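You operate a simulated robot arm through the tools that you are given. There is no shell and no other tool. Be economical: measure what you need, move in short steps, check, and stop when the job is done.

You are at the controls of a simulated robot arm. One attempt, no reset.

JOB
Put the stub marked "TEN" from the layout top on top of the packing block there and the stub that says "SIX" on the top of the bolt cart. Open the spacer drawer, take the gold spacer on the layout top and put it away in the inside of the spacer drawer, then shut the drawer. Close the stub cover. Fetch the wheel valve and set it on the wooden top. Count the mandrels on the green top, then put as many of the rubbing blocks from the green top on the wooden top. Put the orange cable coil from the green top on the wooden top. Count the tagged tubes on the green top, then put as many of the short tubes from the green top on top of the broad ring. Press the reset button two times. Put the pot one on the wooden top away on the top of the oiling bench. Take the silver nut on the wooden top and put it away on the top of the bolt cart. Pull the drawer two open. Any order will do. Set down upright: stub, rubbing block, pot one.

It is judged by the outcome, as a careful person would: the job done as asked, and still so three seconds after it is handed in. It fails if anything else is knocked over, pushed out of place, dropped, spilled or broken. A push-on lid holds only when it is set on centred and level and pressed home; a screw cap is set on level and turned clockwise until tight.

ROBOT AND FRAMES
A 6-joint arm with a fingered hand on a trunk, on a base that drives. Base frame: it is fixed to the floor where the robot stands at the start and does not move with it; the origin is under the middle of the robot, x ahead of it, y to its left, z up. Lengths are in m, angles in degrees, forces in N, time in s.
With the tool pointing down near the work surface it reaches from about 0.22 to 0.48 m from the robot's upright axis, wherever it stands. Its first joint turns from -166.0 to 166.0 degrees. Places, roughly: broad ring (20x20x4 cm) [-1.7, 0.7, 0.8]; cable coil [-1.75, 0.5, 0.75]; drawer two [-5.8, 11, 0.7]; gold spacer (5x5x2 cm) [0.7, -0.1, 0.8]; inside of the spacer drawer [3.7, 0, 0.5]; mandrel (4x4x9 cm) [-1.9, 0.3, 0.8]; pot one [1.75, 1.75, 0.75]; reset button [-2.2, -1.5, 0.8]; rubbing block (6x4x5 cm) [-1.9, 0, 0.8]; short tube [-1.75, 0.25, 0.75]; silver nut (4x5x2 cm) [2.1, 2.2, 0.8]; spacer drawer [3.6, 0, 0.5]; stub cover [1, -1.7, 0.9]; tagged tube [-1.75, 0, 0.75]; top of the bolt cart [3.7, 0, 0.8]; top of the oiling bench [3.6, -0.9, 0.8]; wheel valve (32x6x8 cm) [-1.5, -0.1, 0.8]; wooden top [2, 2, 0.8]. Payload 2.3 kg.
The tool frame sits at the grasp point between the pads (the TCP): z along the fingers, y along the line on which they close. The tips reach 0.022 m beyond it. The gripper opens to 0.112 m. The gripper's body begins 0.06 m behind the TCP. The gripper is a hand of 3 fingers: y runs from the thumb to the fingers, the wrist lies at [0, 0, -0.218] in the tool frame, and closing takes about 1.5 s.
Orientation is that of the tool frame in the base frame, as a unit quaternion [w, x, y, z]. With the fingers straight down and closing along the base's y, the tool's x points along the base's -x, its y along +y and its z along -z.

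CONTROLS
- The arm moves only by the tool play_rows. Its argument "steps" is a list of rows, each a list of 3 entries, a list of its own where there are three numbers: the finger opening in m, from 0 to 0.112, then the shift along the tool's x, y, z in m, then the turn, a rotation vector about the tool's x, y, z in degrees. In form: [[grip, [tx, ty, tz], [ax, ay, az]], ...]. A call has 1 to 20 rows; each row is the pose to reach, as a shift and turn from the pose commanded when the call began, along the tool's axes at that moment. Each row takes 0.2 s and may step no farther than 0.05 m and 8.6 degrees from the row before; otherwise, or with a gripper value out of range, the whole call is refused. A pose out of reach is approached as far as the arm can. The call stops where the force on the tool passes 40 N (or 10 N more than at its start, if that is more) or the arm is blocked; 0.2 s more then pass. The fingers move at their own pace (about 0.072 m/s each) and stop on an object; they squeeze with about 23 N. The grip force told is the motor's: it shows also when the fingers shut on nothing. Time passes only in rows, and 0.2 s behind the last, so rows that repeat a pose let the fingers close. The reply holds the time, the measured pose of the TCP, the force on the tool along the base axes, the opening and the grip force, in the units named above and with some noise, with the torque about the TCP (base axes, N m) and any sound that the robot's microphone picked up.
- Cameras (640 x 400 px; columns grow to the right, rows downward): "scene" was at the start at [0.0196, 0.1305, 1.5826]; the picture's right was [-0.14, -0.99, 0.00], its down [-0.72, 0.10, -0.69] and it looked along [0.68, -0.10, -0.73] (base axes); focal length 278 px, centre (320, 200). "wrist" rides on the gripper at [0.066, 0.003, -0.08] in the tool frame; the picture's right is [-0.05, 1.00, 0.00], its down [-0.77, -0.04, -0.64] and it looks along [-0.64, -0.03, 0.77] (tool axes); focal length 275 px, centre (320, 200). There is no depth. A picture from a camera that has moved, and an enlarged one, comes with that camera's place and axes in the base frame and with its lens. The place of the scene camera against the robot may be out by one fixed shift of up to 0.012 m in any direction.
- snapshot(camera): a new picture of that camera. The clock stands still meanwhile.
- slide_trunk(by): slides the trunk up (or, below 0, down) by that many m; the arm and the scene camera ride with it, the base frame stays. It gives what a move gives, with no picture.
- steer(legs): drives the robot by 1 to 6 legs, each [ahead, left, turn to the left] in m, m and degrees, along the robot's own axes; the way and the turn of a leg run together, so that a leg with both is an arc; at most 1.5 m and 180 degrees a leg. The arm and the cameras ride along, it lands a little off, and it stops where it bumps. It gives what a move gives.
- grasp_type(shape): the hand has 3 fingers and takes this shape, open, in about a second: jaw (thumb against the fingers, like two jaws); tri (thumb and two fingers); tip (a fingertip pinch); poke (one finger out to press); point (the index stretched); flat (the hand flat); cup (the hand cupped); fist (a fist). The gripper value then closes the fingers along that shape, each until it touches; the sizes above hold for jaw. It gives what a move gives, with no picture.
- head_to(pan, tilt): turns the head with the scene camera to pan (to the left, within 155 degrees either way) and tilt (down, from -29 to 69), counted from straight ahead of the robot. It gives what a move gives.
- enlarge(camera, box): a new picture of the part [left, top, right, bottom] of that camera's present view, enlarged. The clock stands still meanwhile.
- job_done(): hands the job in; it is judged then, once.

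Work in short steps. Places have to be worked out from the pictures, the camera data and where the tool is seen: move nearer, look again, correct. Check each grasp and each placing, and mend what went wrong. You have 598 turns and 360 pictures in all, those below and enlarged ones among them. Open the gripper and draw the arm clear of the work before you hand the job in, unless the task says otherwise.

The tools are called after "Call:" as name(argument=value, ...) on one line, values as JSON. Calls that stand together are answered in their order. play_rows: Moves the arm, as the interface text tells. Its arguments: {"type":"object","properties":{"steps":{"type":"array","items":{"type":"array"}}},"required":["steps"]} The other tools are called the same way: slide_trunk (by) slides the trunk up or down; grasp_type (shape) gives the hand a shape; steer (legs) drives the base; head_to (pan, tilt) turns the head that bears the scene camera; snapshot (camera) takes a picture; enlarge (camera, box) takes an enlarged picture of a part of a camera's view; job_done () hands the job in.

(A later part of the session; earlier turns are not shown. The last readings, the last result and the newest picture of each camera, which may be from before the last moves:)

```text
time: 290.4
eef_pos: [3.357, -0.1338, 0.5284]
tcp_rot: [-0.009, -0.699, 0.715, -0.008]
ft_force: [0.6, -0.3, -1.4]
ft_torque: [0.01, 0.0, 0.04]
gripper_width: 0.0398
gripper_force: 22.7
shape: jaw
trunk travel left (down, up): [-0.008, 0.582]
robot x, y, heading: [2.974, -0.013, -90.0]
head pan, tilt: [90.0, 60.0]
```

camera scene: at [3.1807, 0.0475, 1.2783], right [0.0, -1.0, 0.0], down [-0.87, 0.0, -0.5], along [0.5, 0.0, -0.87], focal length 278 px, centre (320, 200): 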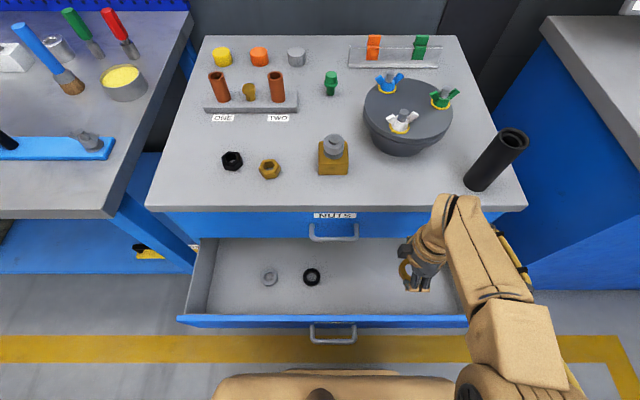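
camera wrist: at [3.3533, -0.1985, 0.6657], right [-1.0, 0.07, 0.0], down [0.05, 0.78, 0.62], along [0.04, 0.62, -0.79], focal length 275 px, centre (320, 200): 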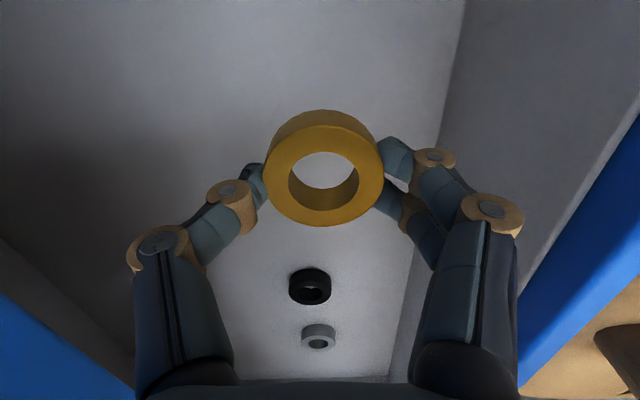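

Trunk is at its lower limit; I go on with the arm in 8-mm steps.

Call:
play_rows(steps=[[0.0, [0, 0, 0.008], [0, 0, 0]], [0.0, [0, 0, 0.016], [0, 0, 0]], [0.0, [0, 0, 0.022], [0, 0, 0]]])

Call:
snapshot(camera="wrist")

```text
time: 291.2
eef_pos: [3.3566, -0.1336, 0.5062]
tcp_rot: [-0.008, -0.698, 0.716, -0.008]
ft_force: [0.1, 0.7, -1.0]
ft_torque: [-0.03, 0.01, 0.02]
gripper_width: 0.0398
gripper_force: 23.3
shape: jaw
trunk travel left (down, up): [-0.008, 0.582]
robot x, y, heading: [2.9745, -0.0123, -90.0]
head pan, tilt: [90.0, 60.0]
```

```text
244 pictures are left
camera wrist: at [3.3535, -0.199, 0.5884], right [-1.0, 0.07, 0.0], down [0.05, 0.78, 0.62], along [0.04, 0.62, -0.79], focal length 275 px, centre (320, 200)
```

wrist: 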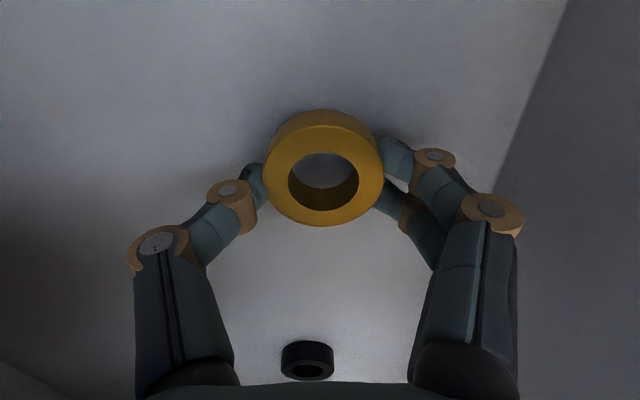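

Close to the bottom. A bit more.

Call:
play_rows(steps=[[0.0, [0, 0, 0.006], [0, 0, 0]], [0.0, [0, 0, 0.012], [0, 0, 0]], [0.0, [0, 0, 0.016], [0, 0, 0]], [0.0, [0, 0, 0.02], [0, 0, 0]]])

```text
time: 292.1
eef_pos: [3.3597, -0.1349, 0.4963]
tcp_rot: [-0.004, -0.699, 0.715, -0.015]
ft_force: [1.4, 2.4, 26.9]
ft_torque: [0.12, 0.29, -0.08]
gripper_width: 0.0414
gripper_force: 23.0
shape: jaw
trunk travel left (down, up): [-0.008, 0.582]
robot x, y, heading: [2.9704, -0.0143, -89.9]
head pan, tilt: [90.0, 60.0]
stopped in row 4: the force on the tool passed its limit (the readings are from after the stop); the commanded pose is now the measured one
```

Contact. I ease up 2 mm, open part way, and rise.

Call:
play_rows(steps=[[0.0, [0, 0, -0.003], [0, 0, 0]], [0.052, [0, 0, -0.003], [0, 0, 0]], [0.064, [0, 0, -0.003], [0, 0, 0]], [0.07, [0, 0, -0.003], [0, 0, 0]], [0.07, [0, 0, -0.02], [0, 0, 0]], [0.07, [0, 0, -0.05], [0, 0, 0]], [0.07, [0, 0, -0.09], [0, 0, 0]]])

Call:
snapshot(camera="wrist")

```text
time: 293.6
eef_pos: [3.3586, -0.1342, 0.5816]
tcp_rot: [-0.007, -0.698, 0.716, -0.011]
ft_force: [0.6, 0.2, 0.6]
ft_torque: [0.0, 0.02, -0.03]
gripper_width: 0.0698
gripper_force: 0.1
shape: jaw
trunk travel left (down, up): [-0.008, 0.582]
robot x, y, heading: [2.9732, -0.0135, -89.9]
head pan, tilt: [90.0, 60.0]
```

```text
243 pictures are left
camera wrist: at [3.3539, -0.1979, 0.6644], right [-1.0, 0.07, -0.01], down [0.05, 0.79, 0.62], along [0.05, 0.61, -0.79], focal length 275 px, centre (320, 200)
```

wrist: 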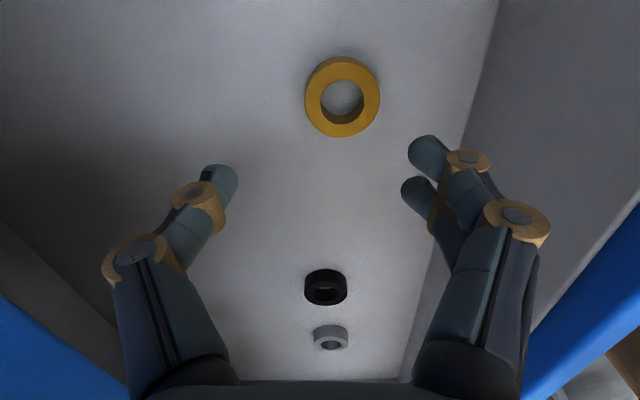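

The gold spacer lies flat in the drawer. Now I raise, back away, and pitch the hand to horizontal to push the drawer shut.

Call:
slide_trunk(by=0.3)

Call:
steer(legs=[[0, -0.38, 0]])

Call:
play_rows(steps=[[0.0, [0, -0.011, 0], [8.2, 0, 0]], [0.0, [0, -0.022, 0], [16.4, 0, 0]], [0.0, [0, -0.033, 0], [24.6, 0, 0]], [0.0, [0, -0.044, 0], [32.8, 0, 0]], [0.0, [0, -0.055, 0], [41, 0, 0]], [0.0, [0, -0.066, 0], [49.2, 0, 0]], [0.0, [0, -0.077, 0], [57.4, 0, 0]], [0.0, [0, -0.088, 0], [65.6, 0, 0]], [0.0, [0, -0.1, 0], [73.8, 0, 0]], [0.0, [0, -0.107, 0], [82, 0, 0]], [0.0, [0, -0.107, 0], [82, 0, 0]]])

Call:
slide_trunk(by=-0.3)

Call:
snapshot(camera="scene")

```text
time: 296.6
eef_pos: [3.3579, -0.1337, 0.8809]
tcp_rot: [-0.006, -0.699, 0.715, -0.012]
ft_force: [0.5, -0.1, -0.7]
ft_torque: [-0.02, -0.02, -0.01]
gripper_width: 0.0701
gripper_force: 0.0
shape: jaw
trunk travel left (down, up): [-0.308, 0.282]
robot x, y, heading: [2.9713, -0.0123, -90.0]
head pan, tilt: [90.0, 60.0]
```

```text
time: 299.0
eef_pos: [2.9838, -0.1319, 0.8813]
tcp_rot: [-0.006, -0.699, 0.715, -0.012]
ft_force: [0.6, 0.1, 0.1]
ft_torque: [0.02, 0.0, -0.02]
gripper_width: 0.0702
gripper_force: 0.0
shape: jaw
trunk travel left (down, up): [-0.308, 0.282]
robot x, y, heading: [2.5964, -0.0122, -89.9]
head pan, tilt: [90.0, 60.0]
```

```text
time: 301.4
eef_pos: [3.0902, -0.1352, 0.8829]
tcp_rot: [-0.454, 0.532, -0.531, 0.478]
ft_force: [0.4, -0.3, -0.2]
ft_torque: [0.02, 0.0, 0.0]
gripper_width: 0.0002
gripper_force: 23.1
shape: jaw
out of reach, approached as far as the arm can: row 6, 7
trunk travel left (down, up): [-0.308, 0.282]
robot x, y, heading: [2.5986, -0.0165, -90.1]
head pan, tilt: [90.0, 60.0]
```

```text
time: 304.4
eef_pos: [3.0909, -0.1355, 0.5828]
tcp_rot: [-0.453, 0.532, -0.532, 0.478]
ft_force: [0.5, -0.1, 0.4]
ft_torque: [-0.01, 0.01, 0.02]
gripper_width: 0.0
gripper_force: 23.0
shape: jaw
trunk travel left (down, up): [-0.008, 0.582]
robot x, y, heading: [2.6016, -0.0122, -89.7]
head pan, tilt: [90.0, 60.0]
```

```text
242 pictures are left
camera scene: at [2.8051, 0.0479, 1.0733], right [0.0, -1.0, 0.0], down [-0.87, 0.0, -0.5], along [0.5, 0.0, -0.87], focal length 278 px, centre (320, 200)
```

scene: 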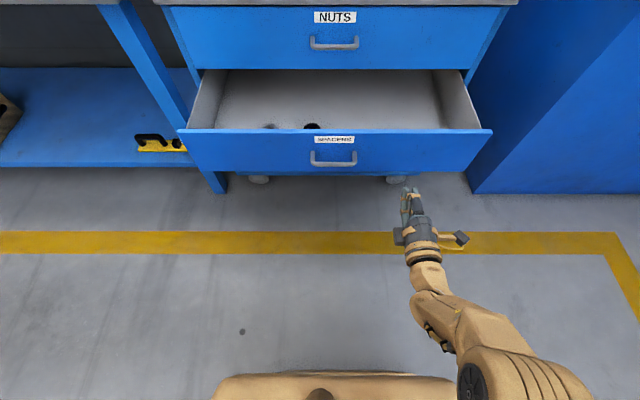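

I lower the hand 3 cm, shift toward the drawer's middle, and push by driving sideways.

Call:
play_rows(steps=[[0.0, [0, 0.015, 0], [0, 0, 0]], [0.0, [0, 0.03, 0], [0, 0, 0]]])

Call:
steer(legs=[[-0.06, 0, 0], [0, 0.33, 0]])

Call:
snapshot(camera="scene")

```text
time: 305.0
eef_pos: [3.087, -0.1358, 0.5534]
tcp_rot: [0.455, -0.532, 0.532, -0.477]
ft_force: [0.3, -0.3, -0.2]
ft_torque: [-0.04, 0.01, -0.04]
gripper_width: 0.0
gripper_force: 22.8
shape: jaw
trunk travel left (down, up): [-0.008, 0.582]
robot x, y, heading: [2.5973, -0.0145, -90.0]
head pan, tilt: [90.0, 60.0]
```

```text
time: 307.8
eef_pos: [3.4141, -0.077, 0.5534]
tcp_rot: [-0.454, 0.532, -0.531, 0.479]
ft_force: [0.1, 0.5, 1.0]
ft_torque: [-0.02, 0.01, 0.05]
gripper_width: 0.0
gripper_force: 23.0
shape: jaw
trunk travel left (down, up): [-0.008, 0.582]
robot x, y, heading: [2.9233, 0.0497, -90.0]
head pan, tilt: [90.0, 60.0]
```

```text
241 pictures are left
camera scene: at [3.1325, 0.1072, 1.0733], right [0.0, -1.0, 0.0], down [-0.87, 0.0, -0.5], along [0.5, 0.0, -0.87], focal length 278 px, centre (320, 200)
```

scene: 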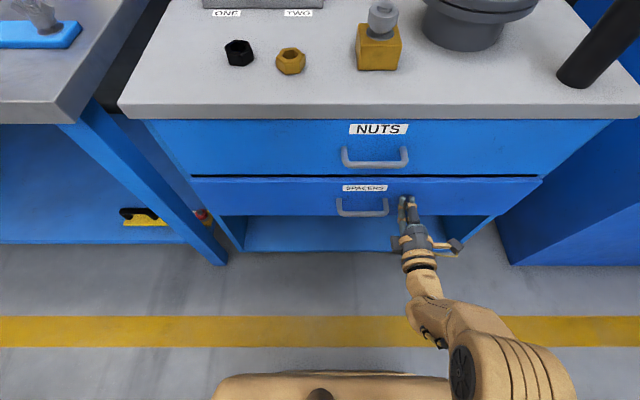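

Nearly shut. A final small push with the arm until it resists.

Call:
play_rows(steps=[[0.0, [0, 0, 0.008], [0, 0, 0]], [0.0, [0, 0, 0.016], [0, 0, 0]], [0.0, [0, 0, 0.024], [0, 0, 0]], [0.0, [0, 0, 0.032], [0, 0, 0]], [0.0, [0, 0, 0.04], [0, 0, 0]]])

Call:
enlarge(camera="scene", box=[140, 90, 560, 270])

```text
time: 308.6
eef_pos: [3.4298, -0.0773, 0.5472]
tcp_rot: [0.45, -0.534, 0.535, -0.475]
ft_force: [-23.0, 1.8, -1.8]
ft_torque: [-0.02, -0.26, 0.17]
gripper_width: 0.0
gripper_force: 22.4
shape: jaw
trunk travel left (down, up): [-0.008, 0.582]
robot x, y, heading: [2.925, 0.0456, -90.3]
head pan, tilt: [90.0, 60.0]
stopped in row 3: the force on the tool passed its limit (the readings are from after the stop); the commanded pose is now the measured one
```

```text
1.52 times, centred on (350, 180) of scene
camera zoom: at [3.1296, 0.1072, 1.0738], right [0.0, -1.0, 0.0], down [-0.86, 0.0, -0.5], along [0.5, 0.0, -0.86], focal length 423 px, centre (274, 230)
```

zoom: 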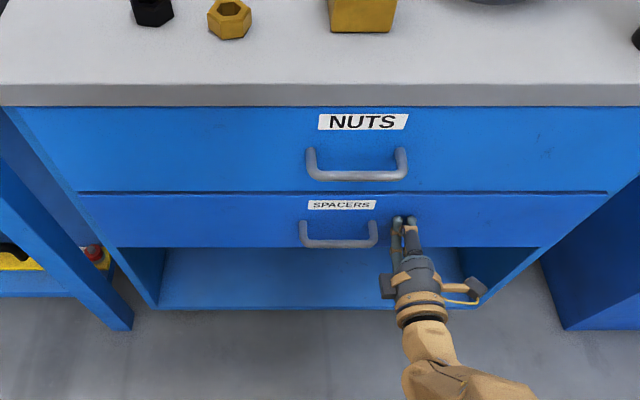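

The drawer is shut. Next the wooden top: I raise the trunk, back off and drive there.

Call:
steer(legs=[[0, -0.25, 0]])

Call:
slide_trunk(by=0.4)

Call:
slide_trunk(by=0.18)

Call:
steer(legs=[[0, 0, 90], [0, 1.1, 0], [-0.7, 0, 0]])

Call:
snapshot(camera="scene")

```text
time: 310.4
eef_pos: [3.1819, -0.0772, 0.5478]
tcp_rot: [-0.451, 0.535, -0.534, 0.475]
ft_force: [0.6, -0.3, -0.6]
ft_torque: [0.01, 0.02, 0.04]
gripper_width: 0.0
gripper_force: 23.4
shape: jaw
trunk travel left (down, up): [-0.008, 0.582]
robot x, y, heading: [2.6736, 0.0445, -90.0]
head pan, tilt: [90.0, 60.0]
```

```text
time: 314.2
eef_pos: [3.1812, -0.0763, 0.9482]
tcp_rot: [-0.451, 0.535, -0.533, 0.475]
ft_force: [0.5, 0.3, -0.2]
ft_torque: [-0.02, 0.0, -0.01]
gripper_width: 0.0
gripper_force: 22.7
shape: jaw
trunk travel left (down, up): [-0.408, 0.182]
robot x, y, heading: [2.6784, 0.0486, -89.9]
head pan, tilt: [90.0, 60.0]
```

```text
time: 316.2
eef_pos: [3.182, -0.0774, 1.1266]
tcp_rot: [-0.451, 0.535, -0.534, 0.475]
ft_force: [0.1, -0.1, -0.2]
ft_torque: [-0.02, -0.01, 0.03]
gripper_width: 0.0
gripper_force: 23.4
shape: jaw
trunk travel left (down, up): [-0.588, 0.002]
robot x, y, heading: [2.6739, 0.0441, -89.5]
head pan, tilt: [90.0, 60.0]
```

```text
time: 329.1
eef_pos: [2.1005, 1.6619, 1.1271]
tcp_rot: [-0.655, 0.755, 0.0, 0.018]
ft_force: [0.0, -0.1, 0.2]
ft_torque: [0.0, 0.0, 0.01]
gripper_width: 0.0
gripper_force: 22.7
shape: jaw
trunk travel left (down, up): [-0.588, 0.002]
robot x, y, heading: [1.9732, 1.1556, -0.2]
head pan, tilt: [90.0, 60.0]
```

```text
239 pictures are left
camera scene: at [1.9161, 1.3623, 1.6533], right [1.0, 0.0, 0.0], down [0.0, -0.87, -0.5], along [0.0, 0.5, -0.87], focal length 278 px, centre (320, 200)
```

scene: 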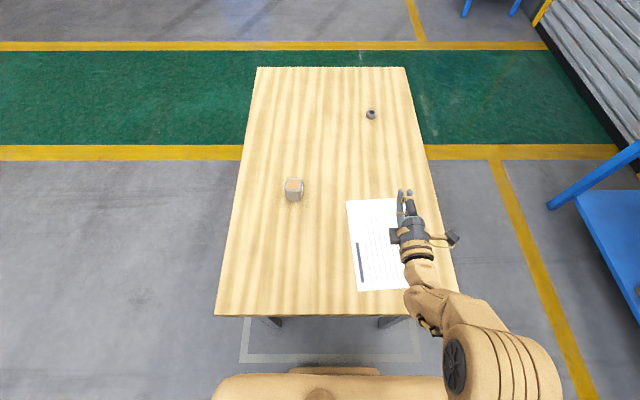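

I see the pot at ≈(1.82,1.87) and the nut at ≈(2.14,2.30). A closer look at each.

Call:
enlarge(camera="scene", box=[260, 160, 330, 220])

Call:
enlarge(camera="scene", box=[345, 95, 395, 135])

```text
6.67 times, centred on (295, 190) of scene
camera zoom: at [1.9161, 1.3623, 1.6533], right [1.0, 0.0, 0.0], down [0.0, -0.87, -0.5], along [0.0, 0.5, -0.87], focal length 1850 px, centre (487, 267)
```

zoom: 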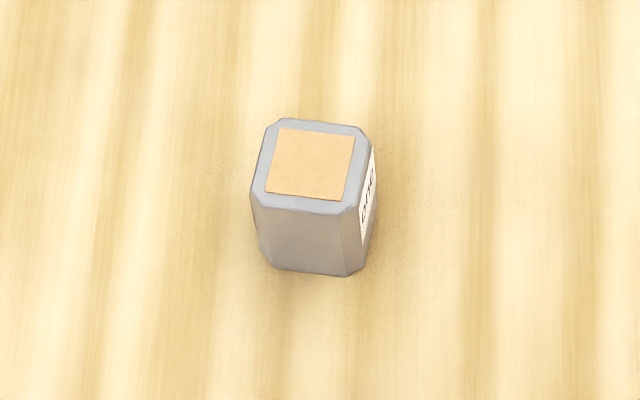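

```text
10.00 times, centred on (370, 115) of scene
camera zoom: at [1.9161, 1.3623, 1.6533], right [1.0, 0.0, 0.0], down [0.0, -0.87, -0.5], along [0.0, 0.5, -0.87], focal length 2775 px, centre (-180, 1050)
```

zoom: 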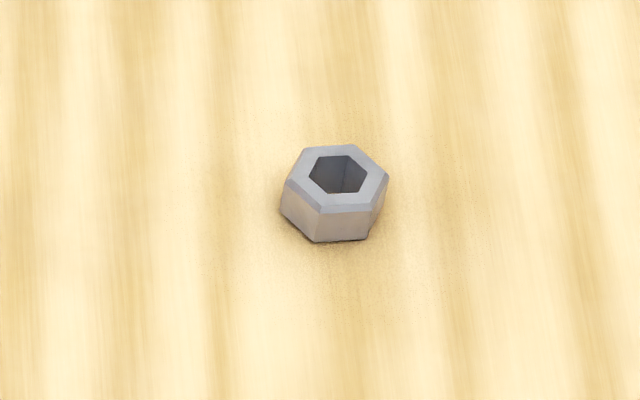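

I go to the left side of the wooden table (heading −90, arm left toward +x).

Call:
steer(legs=[[-0.77, 0, 0], [0, 0, -90], [-0.85, 0, 0]])

Call:
play_rows(steps=[[0.0, [0, 0, -0.011], [-8.2, 0, 0]], [0.0, [0, 0, -0.022], [-16.4, 0, 0]], [0.0, [0, 0, -0.033], [-24.6, 0, 0]], [0.0, [0, 0, -0.044], [-32.8, 0, 0]], [0.0, [0, 0, -0.055], [-41, 0, 0]], [0.0, [0, 0, -0.066], [-49.2, 0, 0]], [0.05, [0, 0, -0.077], [-57.4, 0, 0]], [0.112, [0, 0, -0.088], [-65.6, 0, 0]], [0.112, [0, 0, -0.1], [-73.8, 0, 0]], [0.112, [0, 0, -0.107], [-82, 0, 0]], [0.112, [0, 0, -0.107], [-82, 0, 0]]])

Call:
snapshot(camera="scene")

Call:
snapshot(camera="wrist")

```text
time: 341.2
eef_pos: [1.7177, 1.8811, 1.1268]
tcp_rot: [0.45, -0.532, 0.536, -0.477]
ft_force: [-0.2, 0.1, -0.1]
ft_torque: [0.03, -0.02, -0.03]
gripper_width: 0.0
gripper_force: 23.1
shape: jaw
trunk travel left (down, up): [-0.588, 0.002]
robot x, y, heading: [1.2107, 2.0098, -90.8]
head pan, tilt: [90.0, 60.0]
```

```text
time: 343.6
eef_pos: [1.6109, 1.8848, 1.1425]
tcp_rot: [-0.012, -0.696, 0.718, -0.008]
ft_force: [0.4, 0.6, -0.3]
ft_torque: [0.0, 0.03, 0.04]
gripper_width: 0.1119
gripper_force: 0.0
shape: jaw
out of reach, approached as far as the arm can: row 5, 6
trunk travel left (down, up): [-0.588, 0.002]
robot x, y, heading: [1.2099, 2.0084, -90.5]
head pan, tilt: [90.0, 60.0]
```

```text
236 pictures are left
camera scene: at [1.4183, 2.0683, 1.6534], right [-0.01, -1.0, 0.0], down [-0.87, 0.01, -0.5], along [0.5, -0.01, -0.87], focal length 278 px, centre (320, 200)
```

scene: 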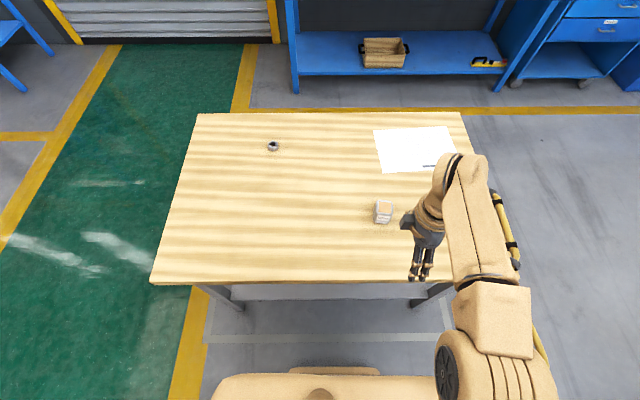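

```text
235 pictures are left
camera wrist: at [1.607, 1.8204, 1.2249], right [-1.0, 0.08, 0.0], down [0.06, 0.79, 0.61], along [0.05, 0.61, -0.79], focal length 275 px, centre (320, 200)
```

wrist: 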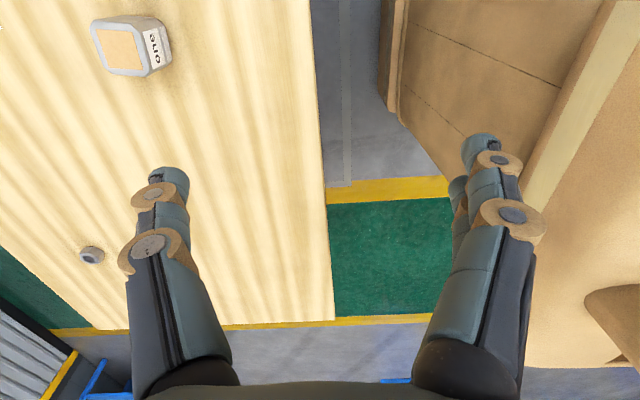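

Comparing the views, the wooden top is at z≈0.815 and the pot at ≈(1.835,1.86), top ≈0.88. I close in and lower the trunk for reach.

Call:
steer(legs=[[0.02, 0.19, 0.5]])

Call:
slide_trunk(by=-0.12)

Call:
snapshot(camera="wrist")

Call:
snapshot(camera="scene")

```text
time: 345.2
eef_pos: [1.8021, 1.8676, 1.1413]
tcp_rot: [-0.011, -0.699, 0.715, -0.009]
ft_force: [0.4, 0.1, -0.4]
ft_torque: [0.01, 0.04, -0.02]
gripper_width: 0.1119
gripper_force: 0.0
shape: jaw
trunk travel left (down, up): [-0.588, 0.002]
robot x, y, heading: [1.3998, 1.9835, -90.2]
head pan, tilt: [90.0, 60.0]
```

```text
time: 346.7
eef_pos: [1.8005, 1.8683, 1.0219]
tcp_rot: [-0.01, -0.699, 0.715, -0.009]
ft_force: [0.7, 0.0, 0.6]
ft_torque: [0.0, -0.01, 0.03]
gripper_width: 0.1121
gripper_force: 0.0
shape: jaw
trunk travel left (down, up): [-0.468, 0.122]
robot x, y, heading: [1.3975, 1.9884, -90.0]
head pan, tilt: [90.0, 60.0]
```

```text
234 pictures are left
camera wrist: at [1.7969, 1.8033, 1.1047], right [-1.0, 0.07, 0.0], down [0.05, 0.79, 0.62], along [0.04, 0.61, -0.79], focal length 275 px, centre (320, 200)
```

wrist: 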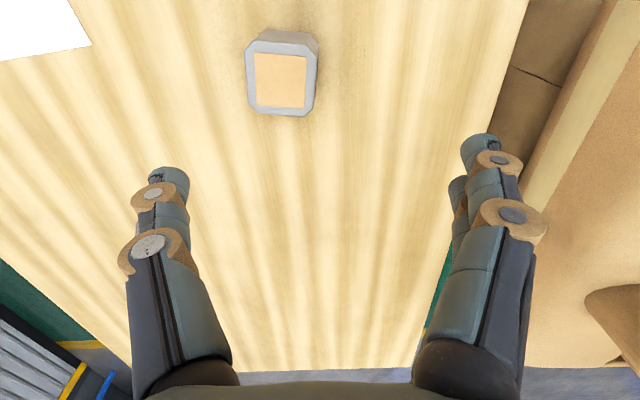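

```text
233 pictures are left
camera scene: at [1.6061, 2.0492, 1.5333], right [0.0, -1.0, 0.0], down [-0.87, 0.0, -0.5], along [0.5, 0.0, -0.87], focal length 278 px, centre (320, 200)
```

scene: 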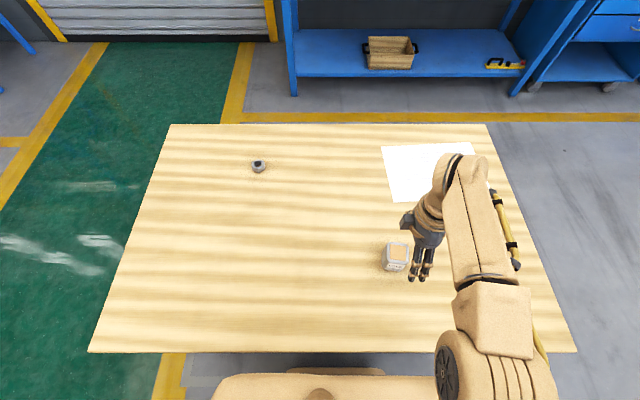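

Pot at (1.832,1.858). I align and descend to z≈0.866.

Call:
play_rows(steps=[[0.112, [0.005, -0.031, 0.02], [0, 0, 0]], [0.112, [0.006, -0.031, 0.06], [0, 0, 0]], [0.112, [0.006, -0.031, 0.1], [0, 0, 0]], [0.112, [0.006, -0.031, 0.14], [0, 0, 0]], [0.112, [0.006, -0.031, 0.153], [0, 0, 0]], [0.112, [0.006, -0.031, 0.153], [0, 0, 0]]])

Call:
snapshot(camera="wrist")

```text
time: 348.1
eef_pos: [1.8304, 1.8568, 0.868]
tcp_rot: [-0.01, -0.699, 0.715, -0.008]
ft_force: [-1.0, 0.5, 0.3]
ft_torque: [-0.01, 0.03, 0.01]
gripper_width: 0.1117
gripper_force: 0.1
shape: jaw
out of reach, approached as far as the arm can: row 1
trunk travel left (down, up): [-0.468, 0.122]
robot x, y, heading: [1.4008, 1.9864, -90.1]
head pan, tilt: [90.0, 60.0]
```

```text
232 pictures are left
camera wrist: at [1.8277, 1.7928, 0.9518], right [-1.0, 0.07, 0.0], down [0.05, 0.79, 0.62], along [0.04, 0.61, -0.79], focal length 275 px, centre (320, 200)
```

wrist: 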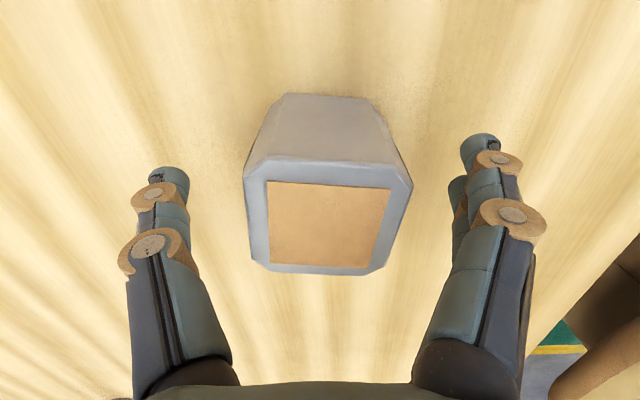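

Well centred. I close the hand.

Call:
play_rows(steps=[[0.06, [0, 0, 0], [0, 0, 0]], [0.0, [0, 0, 0], [0, 0, 0]], [0.0, [0, 0, 0], [0, 0, 0]], [0.0, [0, 0, 0], [0, 0, 0]], [0.0, [0, 0, 0], [0, 0, 0]], [0.0, [0, 0, 0], [0, 0, 0]], [0.0, [0, 0, -0.03], [0, 0, 0]], [0.0, [0, 0, -0.07], [0, 0, 0]], [0.0, [0, 0, -0.11], [0, 0, 0]], [0.0, [0, 0.02, -0.15], [0, 0, 0]]])

Call:
snapshot(camera="wrist")

```text
time: 350.3
eef_pos: [1.811, 1.8613, 1.0196]
tcp_rot: [-0.01, -0.7, 0.714, -0.009]
ft_force: [0.0, 0.0, -2.3]
ft_torque: [-0.01, 0.0, 0.01]
gripper_width: 0.0482
gripper_force: 22.9
shape: jaw
out of reach, approached as far as the arm can: row 9
trunk travel left (down, up): [-0.468, 0.122]
robot x, y, heading: [1.3961, 1.9861, -90.1]
head pan, tilt: [90.0, 60.0]
```

```text
231 pictures are left
camera wrist: at [1.8071, 1.7971, 1.1019], right [-1.0, 0.07, 0.0], down [0.05, 0.79, 0.62], along [0.04, 0.61, -0.79], focal length 275 px, centre (320, 200)
```

wrist: 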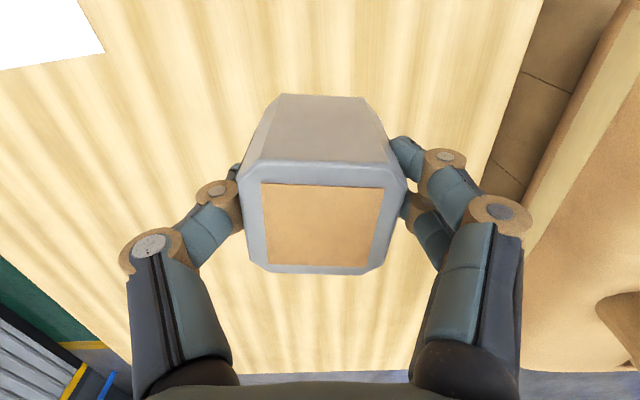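

The pot is held upright. I drive around to the oiling bench.

Call:
steer(legs=[[0, -0.2, 0], [0.93, 0, 0], [0, 1.5, 0], [0, 0.1, 0], [1.5, 0, 0], [0.13, 0, 0]])

Call:
snapshot(camera="scene")

```text
time: 372.1
eef_pos: [3.2119, -0.7104, 1.0184]
tcp_rot: [-0.009, -0.699, 0.715, -0.008]
ft_force: [0.3, 0.0, -2.2]
ft_torque: [0.0, 0.02, -0.02]
gripper_width: 0.0481
gripper_force: 23.2
shape: jaw
trunk travel left (down, up): [-0.468, 0.122]
robot x, y, heading: [2.7952, -0.5801, -89.9]
head pan, tilt: [90.0, 60.0]
```

```text
230 pictures are left
camera scene: at [3.006, -0.5227, 1.5333], right [0.0, -1.0, 0.0], down [-0.87, 0.0, -0.5], along [0.5, 0.0, -0.87], focal length 278 px, centre (320, 200)
```

scene: 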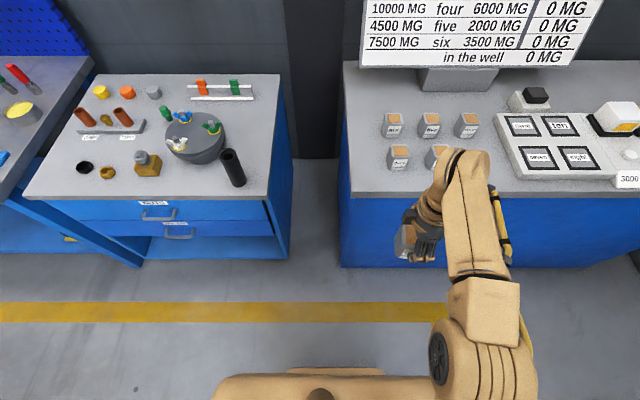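

The left-front corner of the bench top is free; I go to about (3.51,-0.655).

Call:
steer(legs=[[-0.055, 0, 0], [0, 0.298, 0]])

Call:
snapshot(camera="wrist")

Call:
snapshot(camera="scene")

```text
time: 374.7
eef_pos: [3.5077, -0.6552, 1.0186]
tcp_rot: [-0.011, -0.7, 0.714, -0.008]
ft_force: [0.1, 0.4, -1.9]
ft_torque: [0.0, 0.01, 0.01]
gripper_width: 0.048
gripper_force: 22.9
shape: jaw
trunk travel left (down, up): [-0.468, 0.122]
robot x, y, heading: [3.0937, -0.5268, -90.0]
head pan, tilt: [90.0, 60.0]
```

```text
229 pictures are left
camera wrist: at [3.5047, -0.7184, 1.1009], right [-1.0, 0.07, 0.0], down [0.05, 0.79, 0.62], along [0.04, 0.61, -0.79], focal length 275 px, centre (320, 200)
```

wrist: 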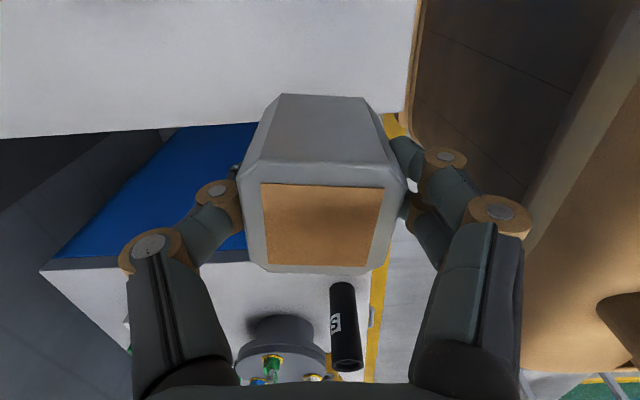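

```text
228 pictures are left
camera scene: at [3.3031, -0.4662, 1.5331], right [0.0, -1.0, 0.0], down [-0.87, 0.0, -0.5], along [0.5, 0.0, -0.87], focal length 278 px, centre (320, 200)
```

scene: 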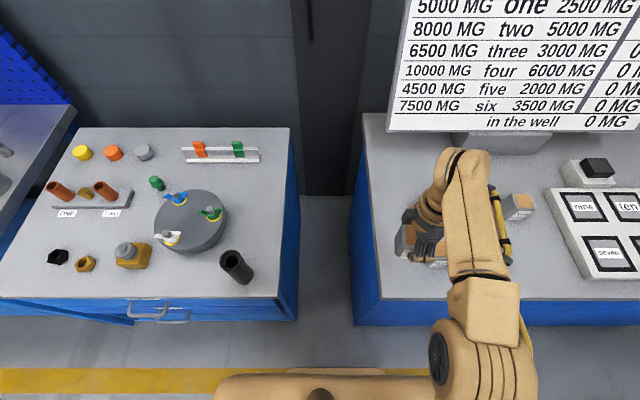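

The bench's left edge is y≈-0.606. I shift to (3.495,-0.672) and lower stepwise.

Call:
steer(legs=[[0.017, -0.013, 0]])

Call:
slide_trunk(by=-0.12)

Call:
snapshot(camera="wrist")

Call:
snapshot(camera="scene")

```text
time: 375.5
eef_pos: [3.4945, -0.6708, 1.0185]
tcp_rot: [-0.01, -0.7, 0.714, -0.009]
ft_force: [-0.2, 0.5, -1.6]
ft_torque: [0.04, -0.01, -0.02]
gripper_width: 0.0479
gripper_force: 23.2
shape: jaw
trunk travel left (down, up): [-0.468, 0.122]
robot x, y, heading: [3.0827, -0.543, -89.7]
head pan, tilt: [90.0, 60.0]
```

```text
time: 377.0
eef_pos: [3.4955, -0.6716, 0.8983]
tcp_rot: [-0.01, -0.7, 0.714, -0.007]
ft_force: [0.3, -0.7, -1.3]
ft_torque: [0.02, -0.01, -0.01]
gripper_width: 0.0478
gripper_force: 23.3
shape: jaw
trunk travel left (down, up): [-0.348, 0.242]
robot x, y, heading: [3.0823, -0.5415, -90.0]
head pan, tilt: [90.0, 60.0]
```

```text
227 pictures are left
camera wrist: at [3.491, -0.7353, 0.9812], right [-1.0, 0.07, 0.0], down [0.05, 0.79, 0.62], along [0.04, 0.61, -0.79], focal length 275 px, centre (320, 200)
```

wrist: 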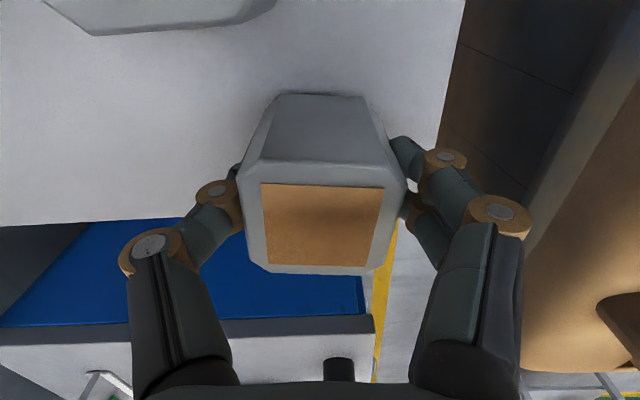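

```text
226 pictures are left
camera scene: at [3.289, -0.4832, 1.4133], right [0.0, -1.0, 0.0], down [-0.87, 0.0, -0.5], along [0.5, 0.0, -0.87], focal length 278 px, centre (320, 200)
```

scene: 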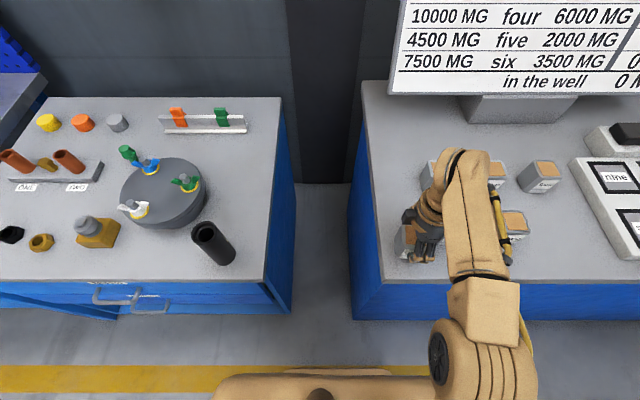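

Clear of neighbours. I go down in small steps.

Call:
slide_trunk(by=-0.025)

Call:
slide_trunk(by=-0.01)

Call:
slide_trunk(by=-0.008)

Call:
slide_trunk(by=-0.008)

```text
time: 377.7
eef_pos: [3.4928, -0.6706, 0.8764]
tcp_rot: [-0.009, -0.7, 0.714, -0.011]
ft_force: [3.9, -1.2, 37.1]
ft_torque: [-0.05, -0.12, -0.15]
gripper_width: 0.0495
gripper_force: 22.8
shape: jaw
trunk travel left (down, up): [-0.323, 0.267]
robot x, y, heading: [3.0795, -0.5494, -90.0]
head pan, tilt: [90.0, 60.0]
```

```text
time: 378.2
eef_pos: [3.4912, -0.6696, 0.865]
tcp_rot: [-0.009, -0.7, 0.714, -0.011]
ft_force: [5.9, -1.0, 36.2]
ft_torque: [-0.01, -0.23, -0.12]
gripper_width: 0.0493
gripper_force: 22.7
shape: jaw
trunk travel left (down, up): [-0.313, 0.277]
robot x, y, heading: [3.084, -0.5432, -89.9]
head pan, tilt: [90.0, 60.0]
```

```text
time: 378.7
eef_pos: [3.4943, -0.6693, 0.8619]
tcp_rot: [-0.008, -0.699, 0.715, -0.012]
ft_force: [-0.1, -0.1, 26.3]
ft_torque: [0.02, 0.09, -0.14]
gripper_width: 0.0496
gripper_force: 23.4
shape: jaw
trunk travel left (down, up): [-0.308, 0.282]
robot x, y, heading: [3.0827, -0.5432, -89.8]
head pan, tilt: [90.0, 60.0]
stopped: the force on the tool passed its limit (the readings are from after the stop); the commanded pose is now the measured one
```

```text
time: 379.0
eef_pos: [3.4951, -0.6703, 0.8613]
tcp_rot: [-0.005, -0.699, 0.715, -0.014]
ft_force: [-3.5, 0.1, 24.7]
ft_torque: [0.05, 0.29, -0.12]
gripper_width: 0.0491
gripper_force: 22.6
shape: jaw
trunk travel left (down, up): [-0.306, 0.284]
robot x, y, heading: [3.0789, -0.5442, -90.1]
head pan, tilt: [90.0, 60.0]
stopped: the force on the tool passed its limit (the readings are from after the stop); the commanded pose is now the measured one
```

In contact (perhaps the fingertips too). I ease up 4 mm, open, and rise.

Call:
slide_trunk(by=0.005)

Call:
play_rows(steps=[[0.055, [0, 0, 0], [0, 0, 0]], [0.065, [0, 0, 0], [0, 0, 0]], [0.08, [0, 0, 0], [0, 0, 0]], [0.08, [0, 0, 0], [0, 0, 0]]])

Call:
snapshot(camera="wrist")

```text
time: 379.6
eef_pos: [3.4955, -0.6709, 0.8633]
tcp_rot: [-0.008, -0.7, 0.714, -0.012]
ft_force: [-1.8, 1.3, 1.6]
ft_torque: [0.03, 0.13, -0.02]
gripper_width: 0.0489
gripper_force: 22.5
shape: jaw
trunk travel left (down, up): [-0.311, 0.279]
robot x, y, heading: [3.0813, -0.543, -90.2]
head pan, tilt: [90.0, 60.0]
```

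```text
time: 380.6
eef_pos: [3.4959, -0.6708, 0.8646]
tcp_rot: [-0.007, -0.7, 0.714, -0.012]
ft_force: [-0.7, -0.4, -0.2]
ft_torque: [0.0, -0.01, 0.01]
gripper_width: 0.0797
gripper_force: 0.0
shape: jaw
trunk travel left (down, up): [-0.311, 0.279]
robot x, y, heading: [3.0794, -0.5462, -89.9]
head pan, tilt: [90.0, 60.0]
```

```text
225 pictures are left
camera wrist: at [3.4915, -0.7354, 0.9472], right [-1.0, 0.07, -0.01], down [0.05, 0.79, 0.61], along [0.05, 0.61, -0.79], focal length 275 px, centre (320, 200)
```

wrist: 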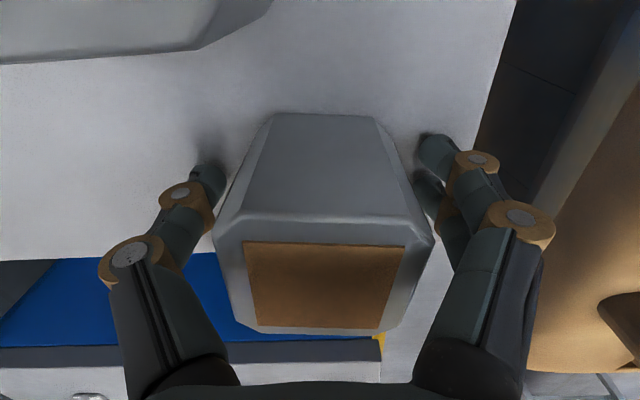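

The pot stands on the bench. I rise straight up with the trunk and check.

Call:
slide_trunk(by=0.25)

Call:
snapshot(camera="wrist")

```text
time: 383.1
eef_pos: [3.4962, -0.6709, 1.1143]
tcp_rot: [-0.008, -0.699, 0.715, -0.012]
ft_force: [-0.4, 0.6, -0.4]
ft_torque: [0.0, 0.01, -0.02]
gripper_width: 0.0796
gripper_force: 0.1
shape: jaw
trunk travel left (down, up): [-0.561, 0.029]
robot x, y, heading: [3.0815, -0.5419, -90.1]
head pan, tilt: [90.0, 60.0]
```

```text
224 pictures are left
camera wrist: at [3.4916, -0.7354, 1.1972], right [-1.0, 0.07, -0.01], down [0.05, 0.79, 0.61], along [0.05, 0.61, -0.79], focal length 275 px, centre (320, 200)
```

wrist: 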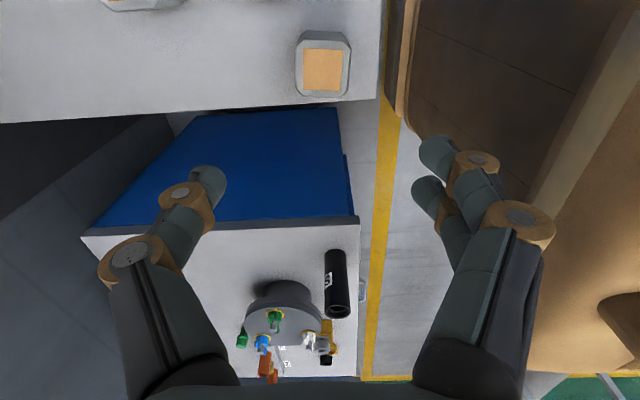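

Pot one is placed. Next the silver nut at ≈(2.13,2.245): I drive to the right side of the wooden table with heading +90.

Call:
steer(legs=[[0, -0.33, 0], [-1.5, 0, 0], [-0.13, 0, 0], [0, 0, 180], [1.02, 0, 0], [0, 0.18, 0]])

Call:
snapshot(camera="scene")

Call:
snapshot(camera="wrist")

```text
time: 406.5
eef_pos: [2.2175, 2.2567, 1.1138]
tcp_rot: [-0.013, 0.728, 0.686, 0.008]
ft_force: [0.6, 0.3, 0.4]
ft_torque: [-0.02, -0.04, -0.02]
gripper_width: 0.0795
gripper_force: 0.0
shape: jaw
trunk travel left (down, up): [-0.561, 0.029]
robot x, y, heading: [2.6294, 2.1145, 87.9]
head pan, tilt: [90.0, 60.0]
```

```text
223 pictures are left
camera scene: at [2.4184, 2.0635, 1.626], right [0.04, 1.0, 0.0], down [0.87, -0.03, -0.5], along [-0.5, 0.02, -0.87], focal length 278 px, centre (320, 200)
```

scene: 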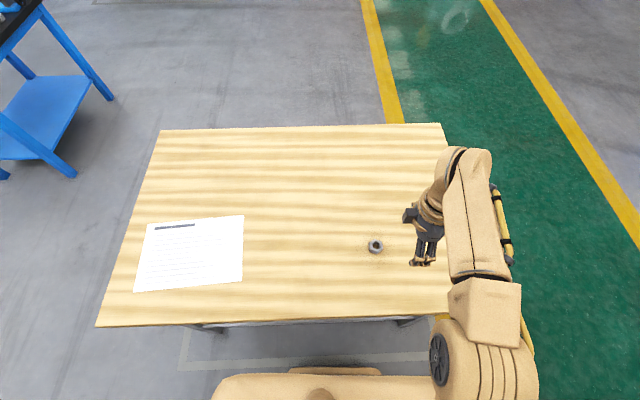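

```text
222 pictures are left
camera wrist: at [2.2257, 2.32, 1.197], right [0.99, -0.11, -0.01], down [-0.08, -0.78, 0.61], along [-0.07, -0.61, -0.79], focal length 275 px, centre (320, 200)
```

wrist: 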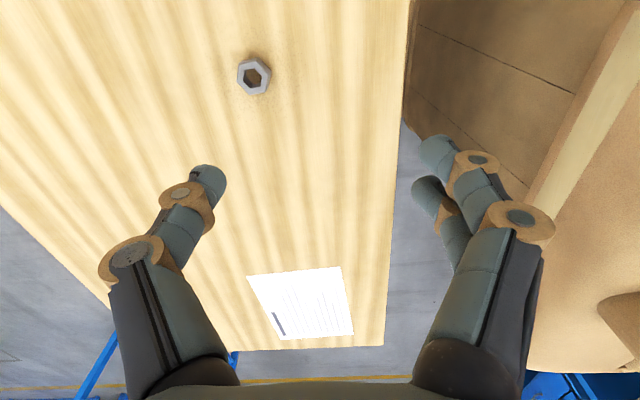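

Nut at (2.133,2.241). I correct heading and move over it, then lower the trunk to bring the hand near.

Call:
steer(legs=[[0, 0.08, 2.1]])

Call:
slide_trunk(by=-0.15)

Call:
snapshot(camera="wrist")

```text
time: 407.6
eef_pos: [2.1331, 2.2423, 1.1145]
tcp_rot: [-0.012, 0.716, 0.698, 0.008]
ft_force: [0.7, 0.7, -0.3]
ft_torque: [0.01, 0.0, 0.0]
gripper_width: 0.0797
gripper_force: 0.2
shape: jaw
trunk travel left (down, up): [-0.561, 0.029]
robot x, y, heading: [2.5472, 2.1132, 90.0]
head pan, tilt: [90.0, 60.0]
```

```text
time: 409.3
eef_pos: [2.1333, 2.2439, 0.9646]
tcp_rot: [-0.012, 0.716, 0.698, 0.008]
ft_force: [-0.1, 0.1, 0.7]
ft_torque: [0.05, 0.0, 0.0]
gripper_width: 0.0796
gripper_force: 0.0
shape: jaw
trunk travel left (down, up): [-0.411, 0.179]
robot x, y, heading: [2.5478, 2.1149, 90.0]
head pan, tilt: [90.0, 60.0]
```

```text
221 pictures are left
camera wrist: at [2.1393, 2.3071, 1.0473], right [1.0, -0.07, -0.01], down [-0.05, -0.79, 0.61], along [-0.05, -0.61, -0.79], focal length 275 px, centre (320, 200)
```

wrist: 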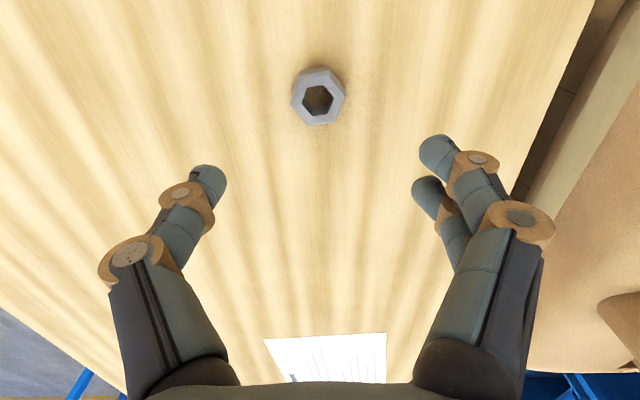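

Aligned over the nut. I lower to just above contact with the hand part-closed.

Call:
play_rows(steps=[[0.06, [0, 0.0, 0.03], [0, 0, 0]], [0.06, [0, 0.0, 0.06], [0, 0, 0]], [0.06, [0.0, 0.0, 0.09], [0, 0, 0]], [0.06, [0.0, 0.0, 0.098], [0, 0, 0]], [0.06, [0.0, 0.0, 0.104], [0, 0, 0]], [0.06, [0.0, 0.0, 0.11], [0, 0, 0]]])

Call:
snapshot(camera="wrist")

```text
time: 410.7
eef_pos: [2.133, 2.2465, 0.8549]
tcp_rot: [-0.013, 0.716, 0.698, 0.007]
ft_force: [-0.2, 0.3, 0.0]
ft_torque: [0.03, 0.01, -0.01]
gripper_width: 0.0604
gripper_force: 0.1
shape: jaw
trunk travel left (down, up): [-0.411, 0.179]
robot x, y, heading: [2.5501, 2.1148, 89.9]
head pan, tilt: [90.0, 60.0]
```

```text
220 pictures are left
camera wrist: at [2.1384, 2.3102, 0.9373], right [1.0, -0.07, -0.01], down [-0.05, -0.79, 0.61], along [-0.05, -0.61, -0.79], focal length 275 px, centre (320, 200)
```

wrist: 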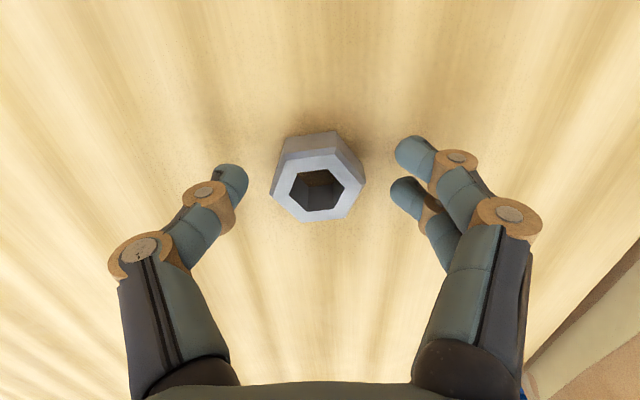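

No contact yet; a little lower, then close.

Call:
play_rows(steps=[[0.06, [0, 0, 0.004], [0, 0, 0]], [0.06, [0, 0, 0.008], [0, 0, 0]], [0.06, [0, 0, 0.012], [0, 0, 0]], [0.06, [0, 0, 0.016], [0, 0, 0]]])

```text
time: 411.7
eef_pos: [2.1348, 2.2471, 0.8422]
tcp_rot: [-0.015, 0.716, 0.698, 0.006]
ft_force: [0.4, 3.4, 28.0]
ft_torque: [-0.11, -1.07, 0.08]
gripper_width: 0.059
gripper_force: 0.1
shape: jaw
trunk travel left (down, up): [-0.411, 0.179]
robot x, y, heading: [2.5484, 2.1177, 89.9]
head pan, tilt: [90.0, 60.0]
```

Table touched (top ≈0.80). I ease up 4 mm, close, and lift.

Call:
play_rows(steps=[[0.06, [0, 0, -0.005], [0, 0, 0]], [0.0, [0, 0, -0.005], [0, 0, 0]], [0.0, [0, 0, -0.005], [0, 0, 0]], [0.0, [0, 0, -0.005], [0, 0, 0]], [0.0, [0, 0, -0.005], [0, 0, 0]], [0.0, [0, 0, -0.005], [0, 0, 0]], [0.0, [0, 0, -0.03], [0, 0, 0]], [0.0, [0, 0, -0.07], [0, 0, 0]], [0.0, [0, 0, -0.11], [0, 0, 0]]])

Call:
snapshot(camera="wrist")

```text
time: 413.7
eef_pos: [2.132, 2.2434, 0.9496]
tcp_rot: [-0.012, 0.715, 0.699, 0.007]
ft_force: [-0.7, 0.5, -0.8]
ft_torque: [0.01, 0.02, 0.03]
gripper_width: 0.0288
gripper_force: 22.9
shape: jaw
trunk travel left (down, up): [-0.411, 0.179]
robot x, y, heading: [2.5489, 2.1162, 89.8]
head pan, tilt: [90.0, 60.0]
```

```text
219 pictures are left
camera wrist: at [2.1386, 2.3074, 1.032], right [1.0, -0.07, -0.01], down [-0.05, -0.79, 0.61], along [-0.05, -0.61, -0.79], focal length 275 px, centre (320, 200)
```

wrist: 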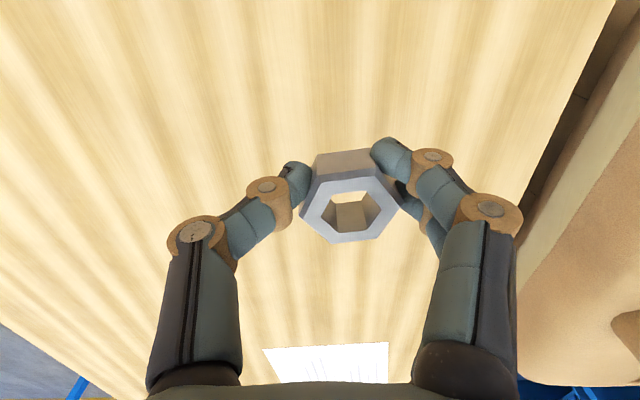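

The silver nut is held. I drive to the cart's left-front area.

Call:
slide_trunk(by=0.08)

Call:
steer(legs=[[0, -0.2, 0], [-1.0, 0, 0], [0, 0, 180], [0.64, 0, 0], [0, 0.2, 0]])

Call:
snapshot(camera="scene")

Call:
snapshot(camera="wrist")

```text
time: 414.9
eef_pos: [2.1328, 2.244, 1.0285]
tcp_rot: [-0.013, 0.715, 0.699, 0.008]
ft_force: [-0.5, 0.0, -0.6]
ft_torque: [0.02, 0.0, 0.0]
gripper_width: 0.0288
gripper_force: 22.9
shape: jaw
trunk travel left (down, up): [-0.491, 0.099]
robot x, y, heading: [2.5478, 2.1151, 90.0]
head pan, tilt: [90.0, 60.0]
```

```text
time: 433.0
eef_pos: [3.3681, 0.3587, 1.0285]
tcp_rot: [-0.007, -0.704, 0.71, -0.013]
ft_force: [0.7, -1.6, -1.1]
ft_torque: [0.01, 0.0, -0.04]
gripper_width: 0.0283
gripper_force: 22.8
shape: jaw
trunk travel left (down, up): [-0.491, 0.099]
robot x, y, heading: [2.9516, 0.4779, -89.3]
head pan, tilt: [90.0, 60.0]
```

```text
218 pictures are left
camera scene: at [3.1588, 0.5443, 1.556], right [0.01, -1.0, 0.0], down [-0.87, -0.01, -0.5], along [0.5, 0.01, -0.87], focal length 278 px, centre (320, 200)
```

scene: 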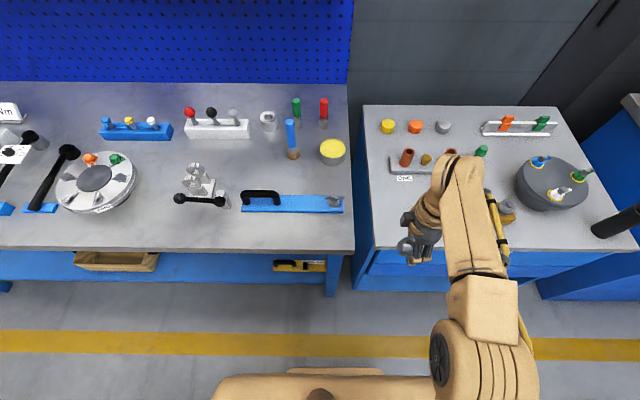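

```text
217 pictures are left
camera wrist: at [3.365, 0.2944, 1.1113], right [-1.0, 0.05, -0.01], down [0.04, 0.79, 0.61], along [0.04, 0.61, -0.79], focal length 275 px, centre (320, 200)
```

wrist: 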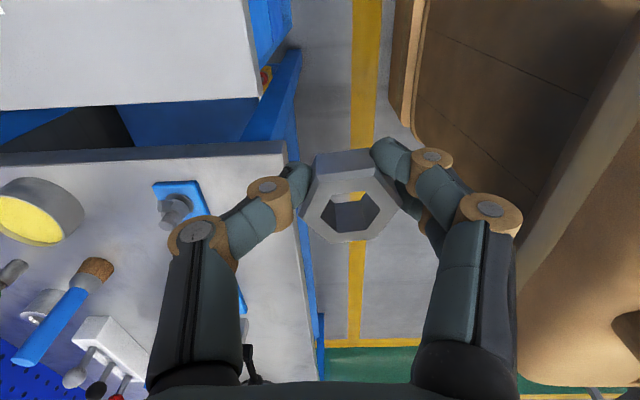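

Cart left edge y≈0.396. I move over (3.53,0.33), and lower.

Call:
steer(legs=[[0.028, 0.162, -0.7]])

Call:
slide_trunk(by=-0.16)

Call:
snapshot(camera="wrist")

```text
time: 434.4
eef_pos: [3.53, 0.3274, 1.0294]
tcp_rot: [-0.007, -0.7, 0.714, -0.012]
ft_force: [-0.3, -0.4, -1.2]
ft_torque: [0.01, -0.02, -0.05]
gripper_width: 0.0284
gripper_force: 23.3
shape: jaw
trunk travel left (down, up): [-0.491, 0.099]
robot x, y, heading: [3.1117, 0.4535, -89.9]
head pan, tilt: [90.0, 60.0]
```

```text
time: 436.3
eef_pos: [3.529, 0.326, 0.8687]
tcp_rot: [-0.008, -0.699, 0.715, -0.012]
ft_force: [0.4, -0.4, -2.3]
ft_torque: [-0.01, 0.0, -0.03]
gripper_width: 0.0279
gripper_force: 23.3
shape: jaw
trunk travel left (down, up): [-0.331, 0.259]
robot x, y, heading: [3.1092, 0.4504, -90.0]
head pan, tilt: [90.0, 60.0]
```

```text
216 pictures are left
camera wrist: at [3.5243, 0.2624, 0.9516], right [-1.0, 0.07, -0.01], down [0.05, 0.79, 0.61], along [0.05, 0.61, -0.79], focal length 275 px, centre (320, 200)
```

wrist: 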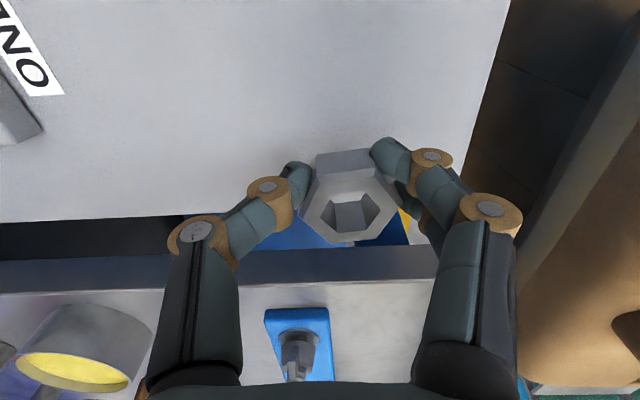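

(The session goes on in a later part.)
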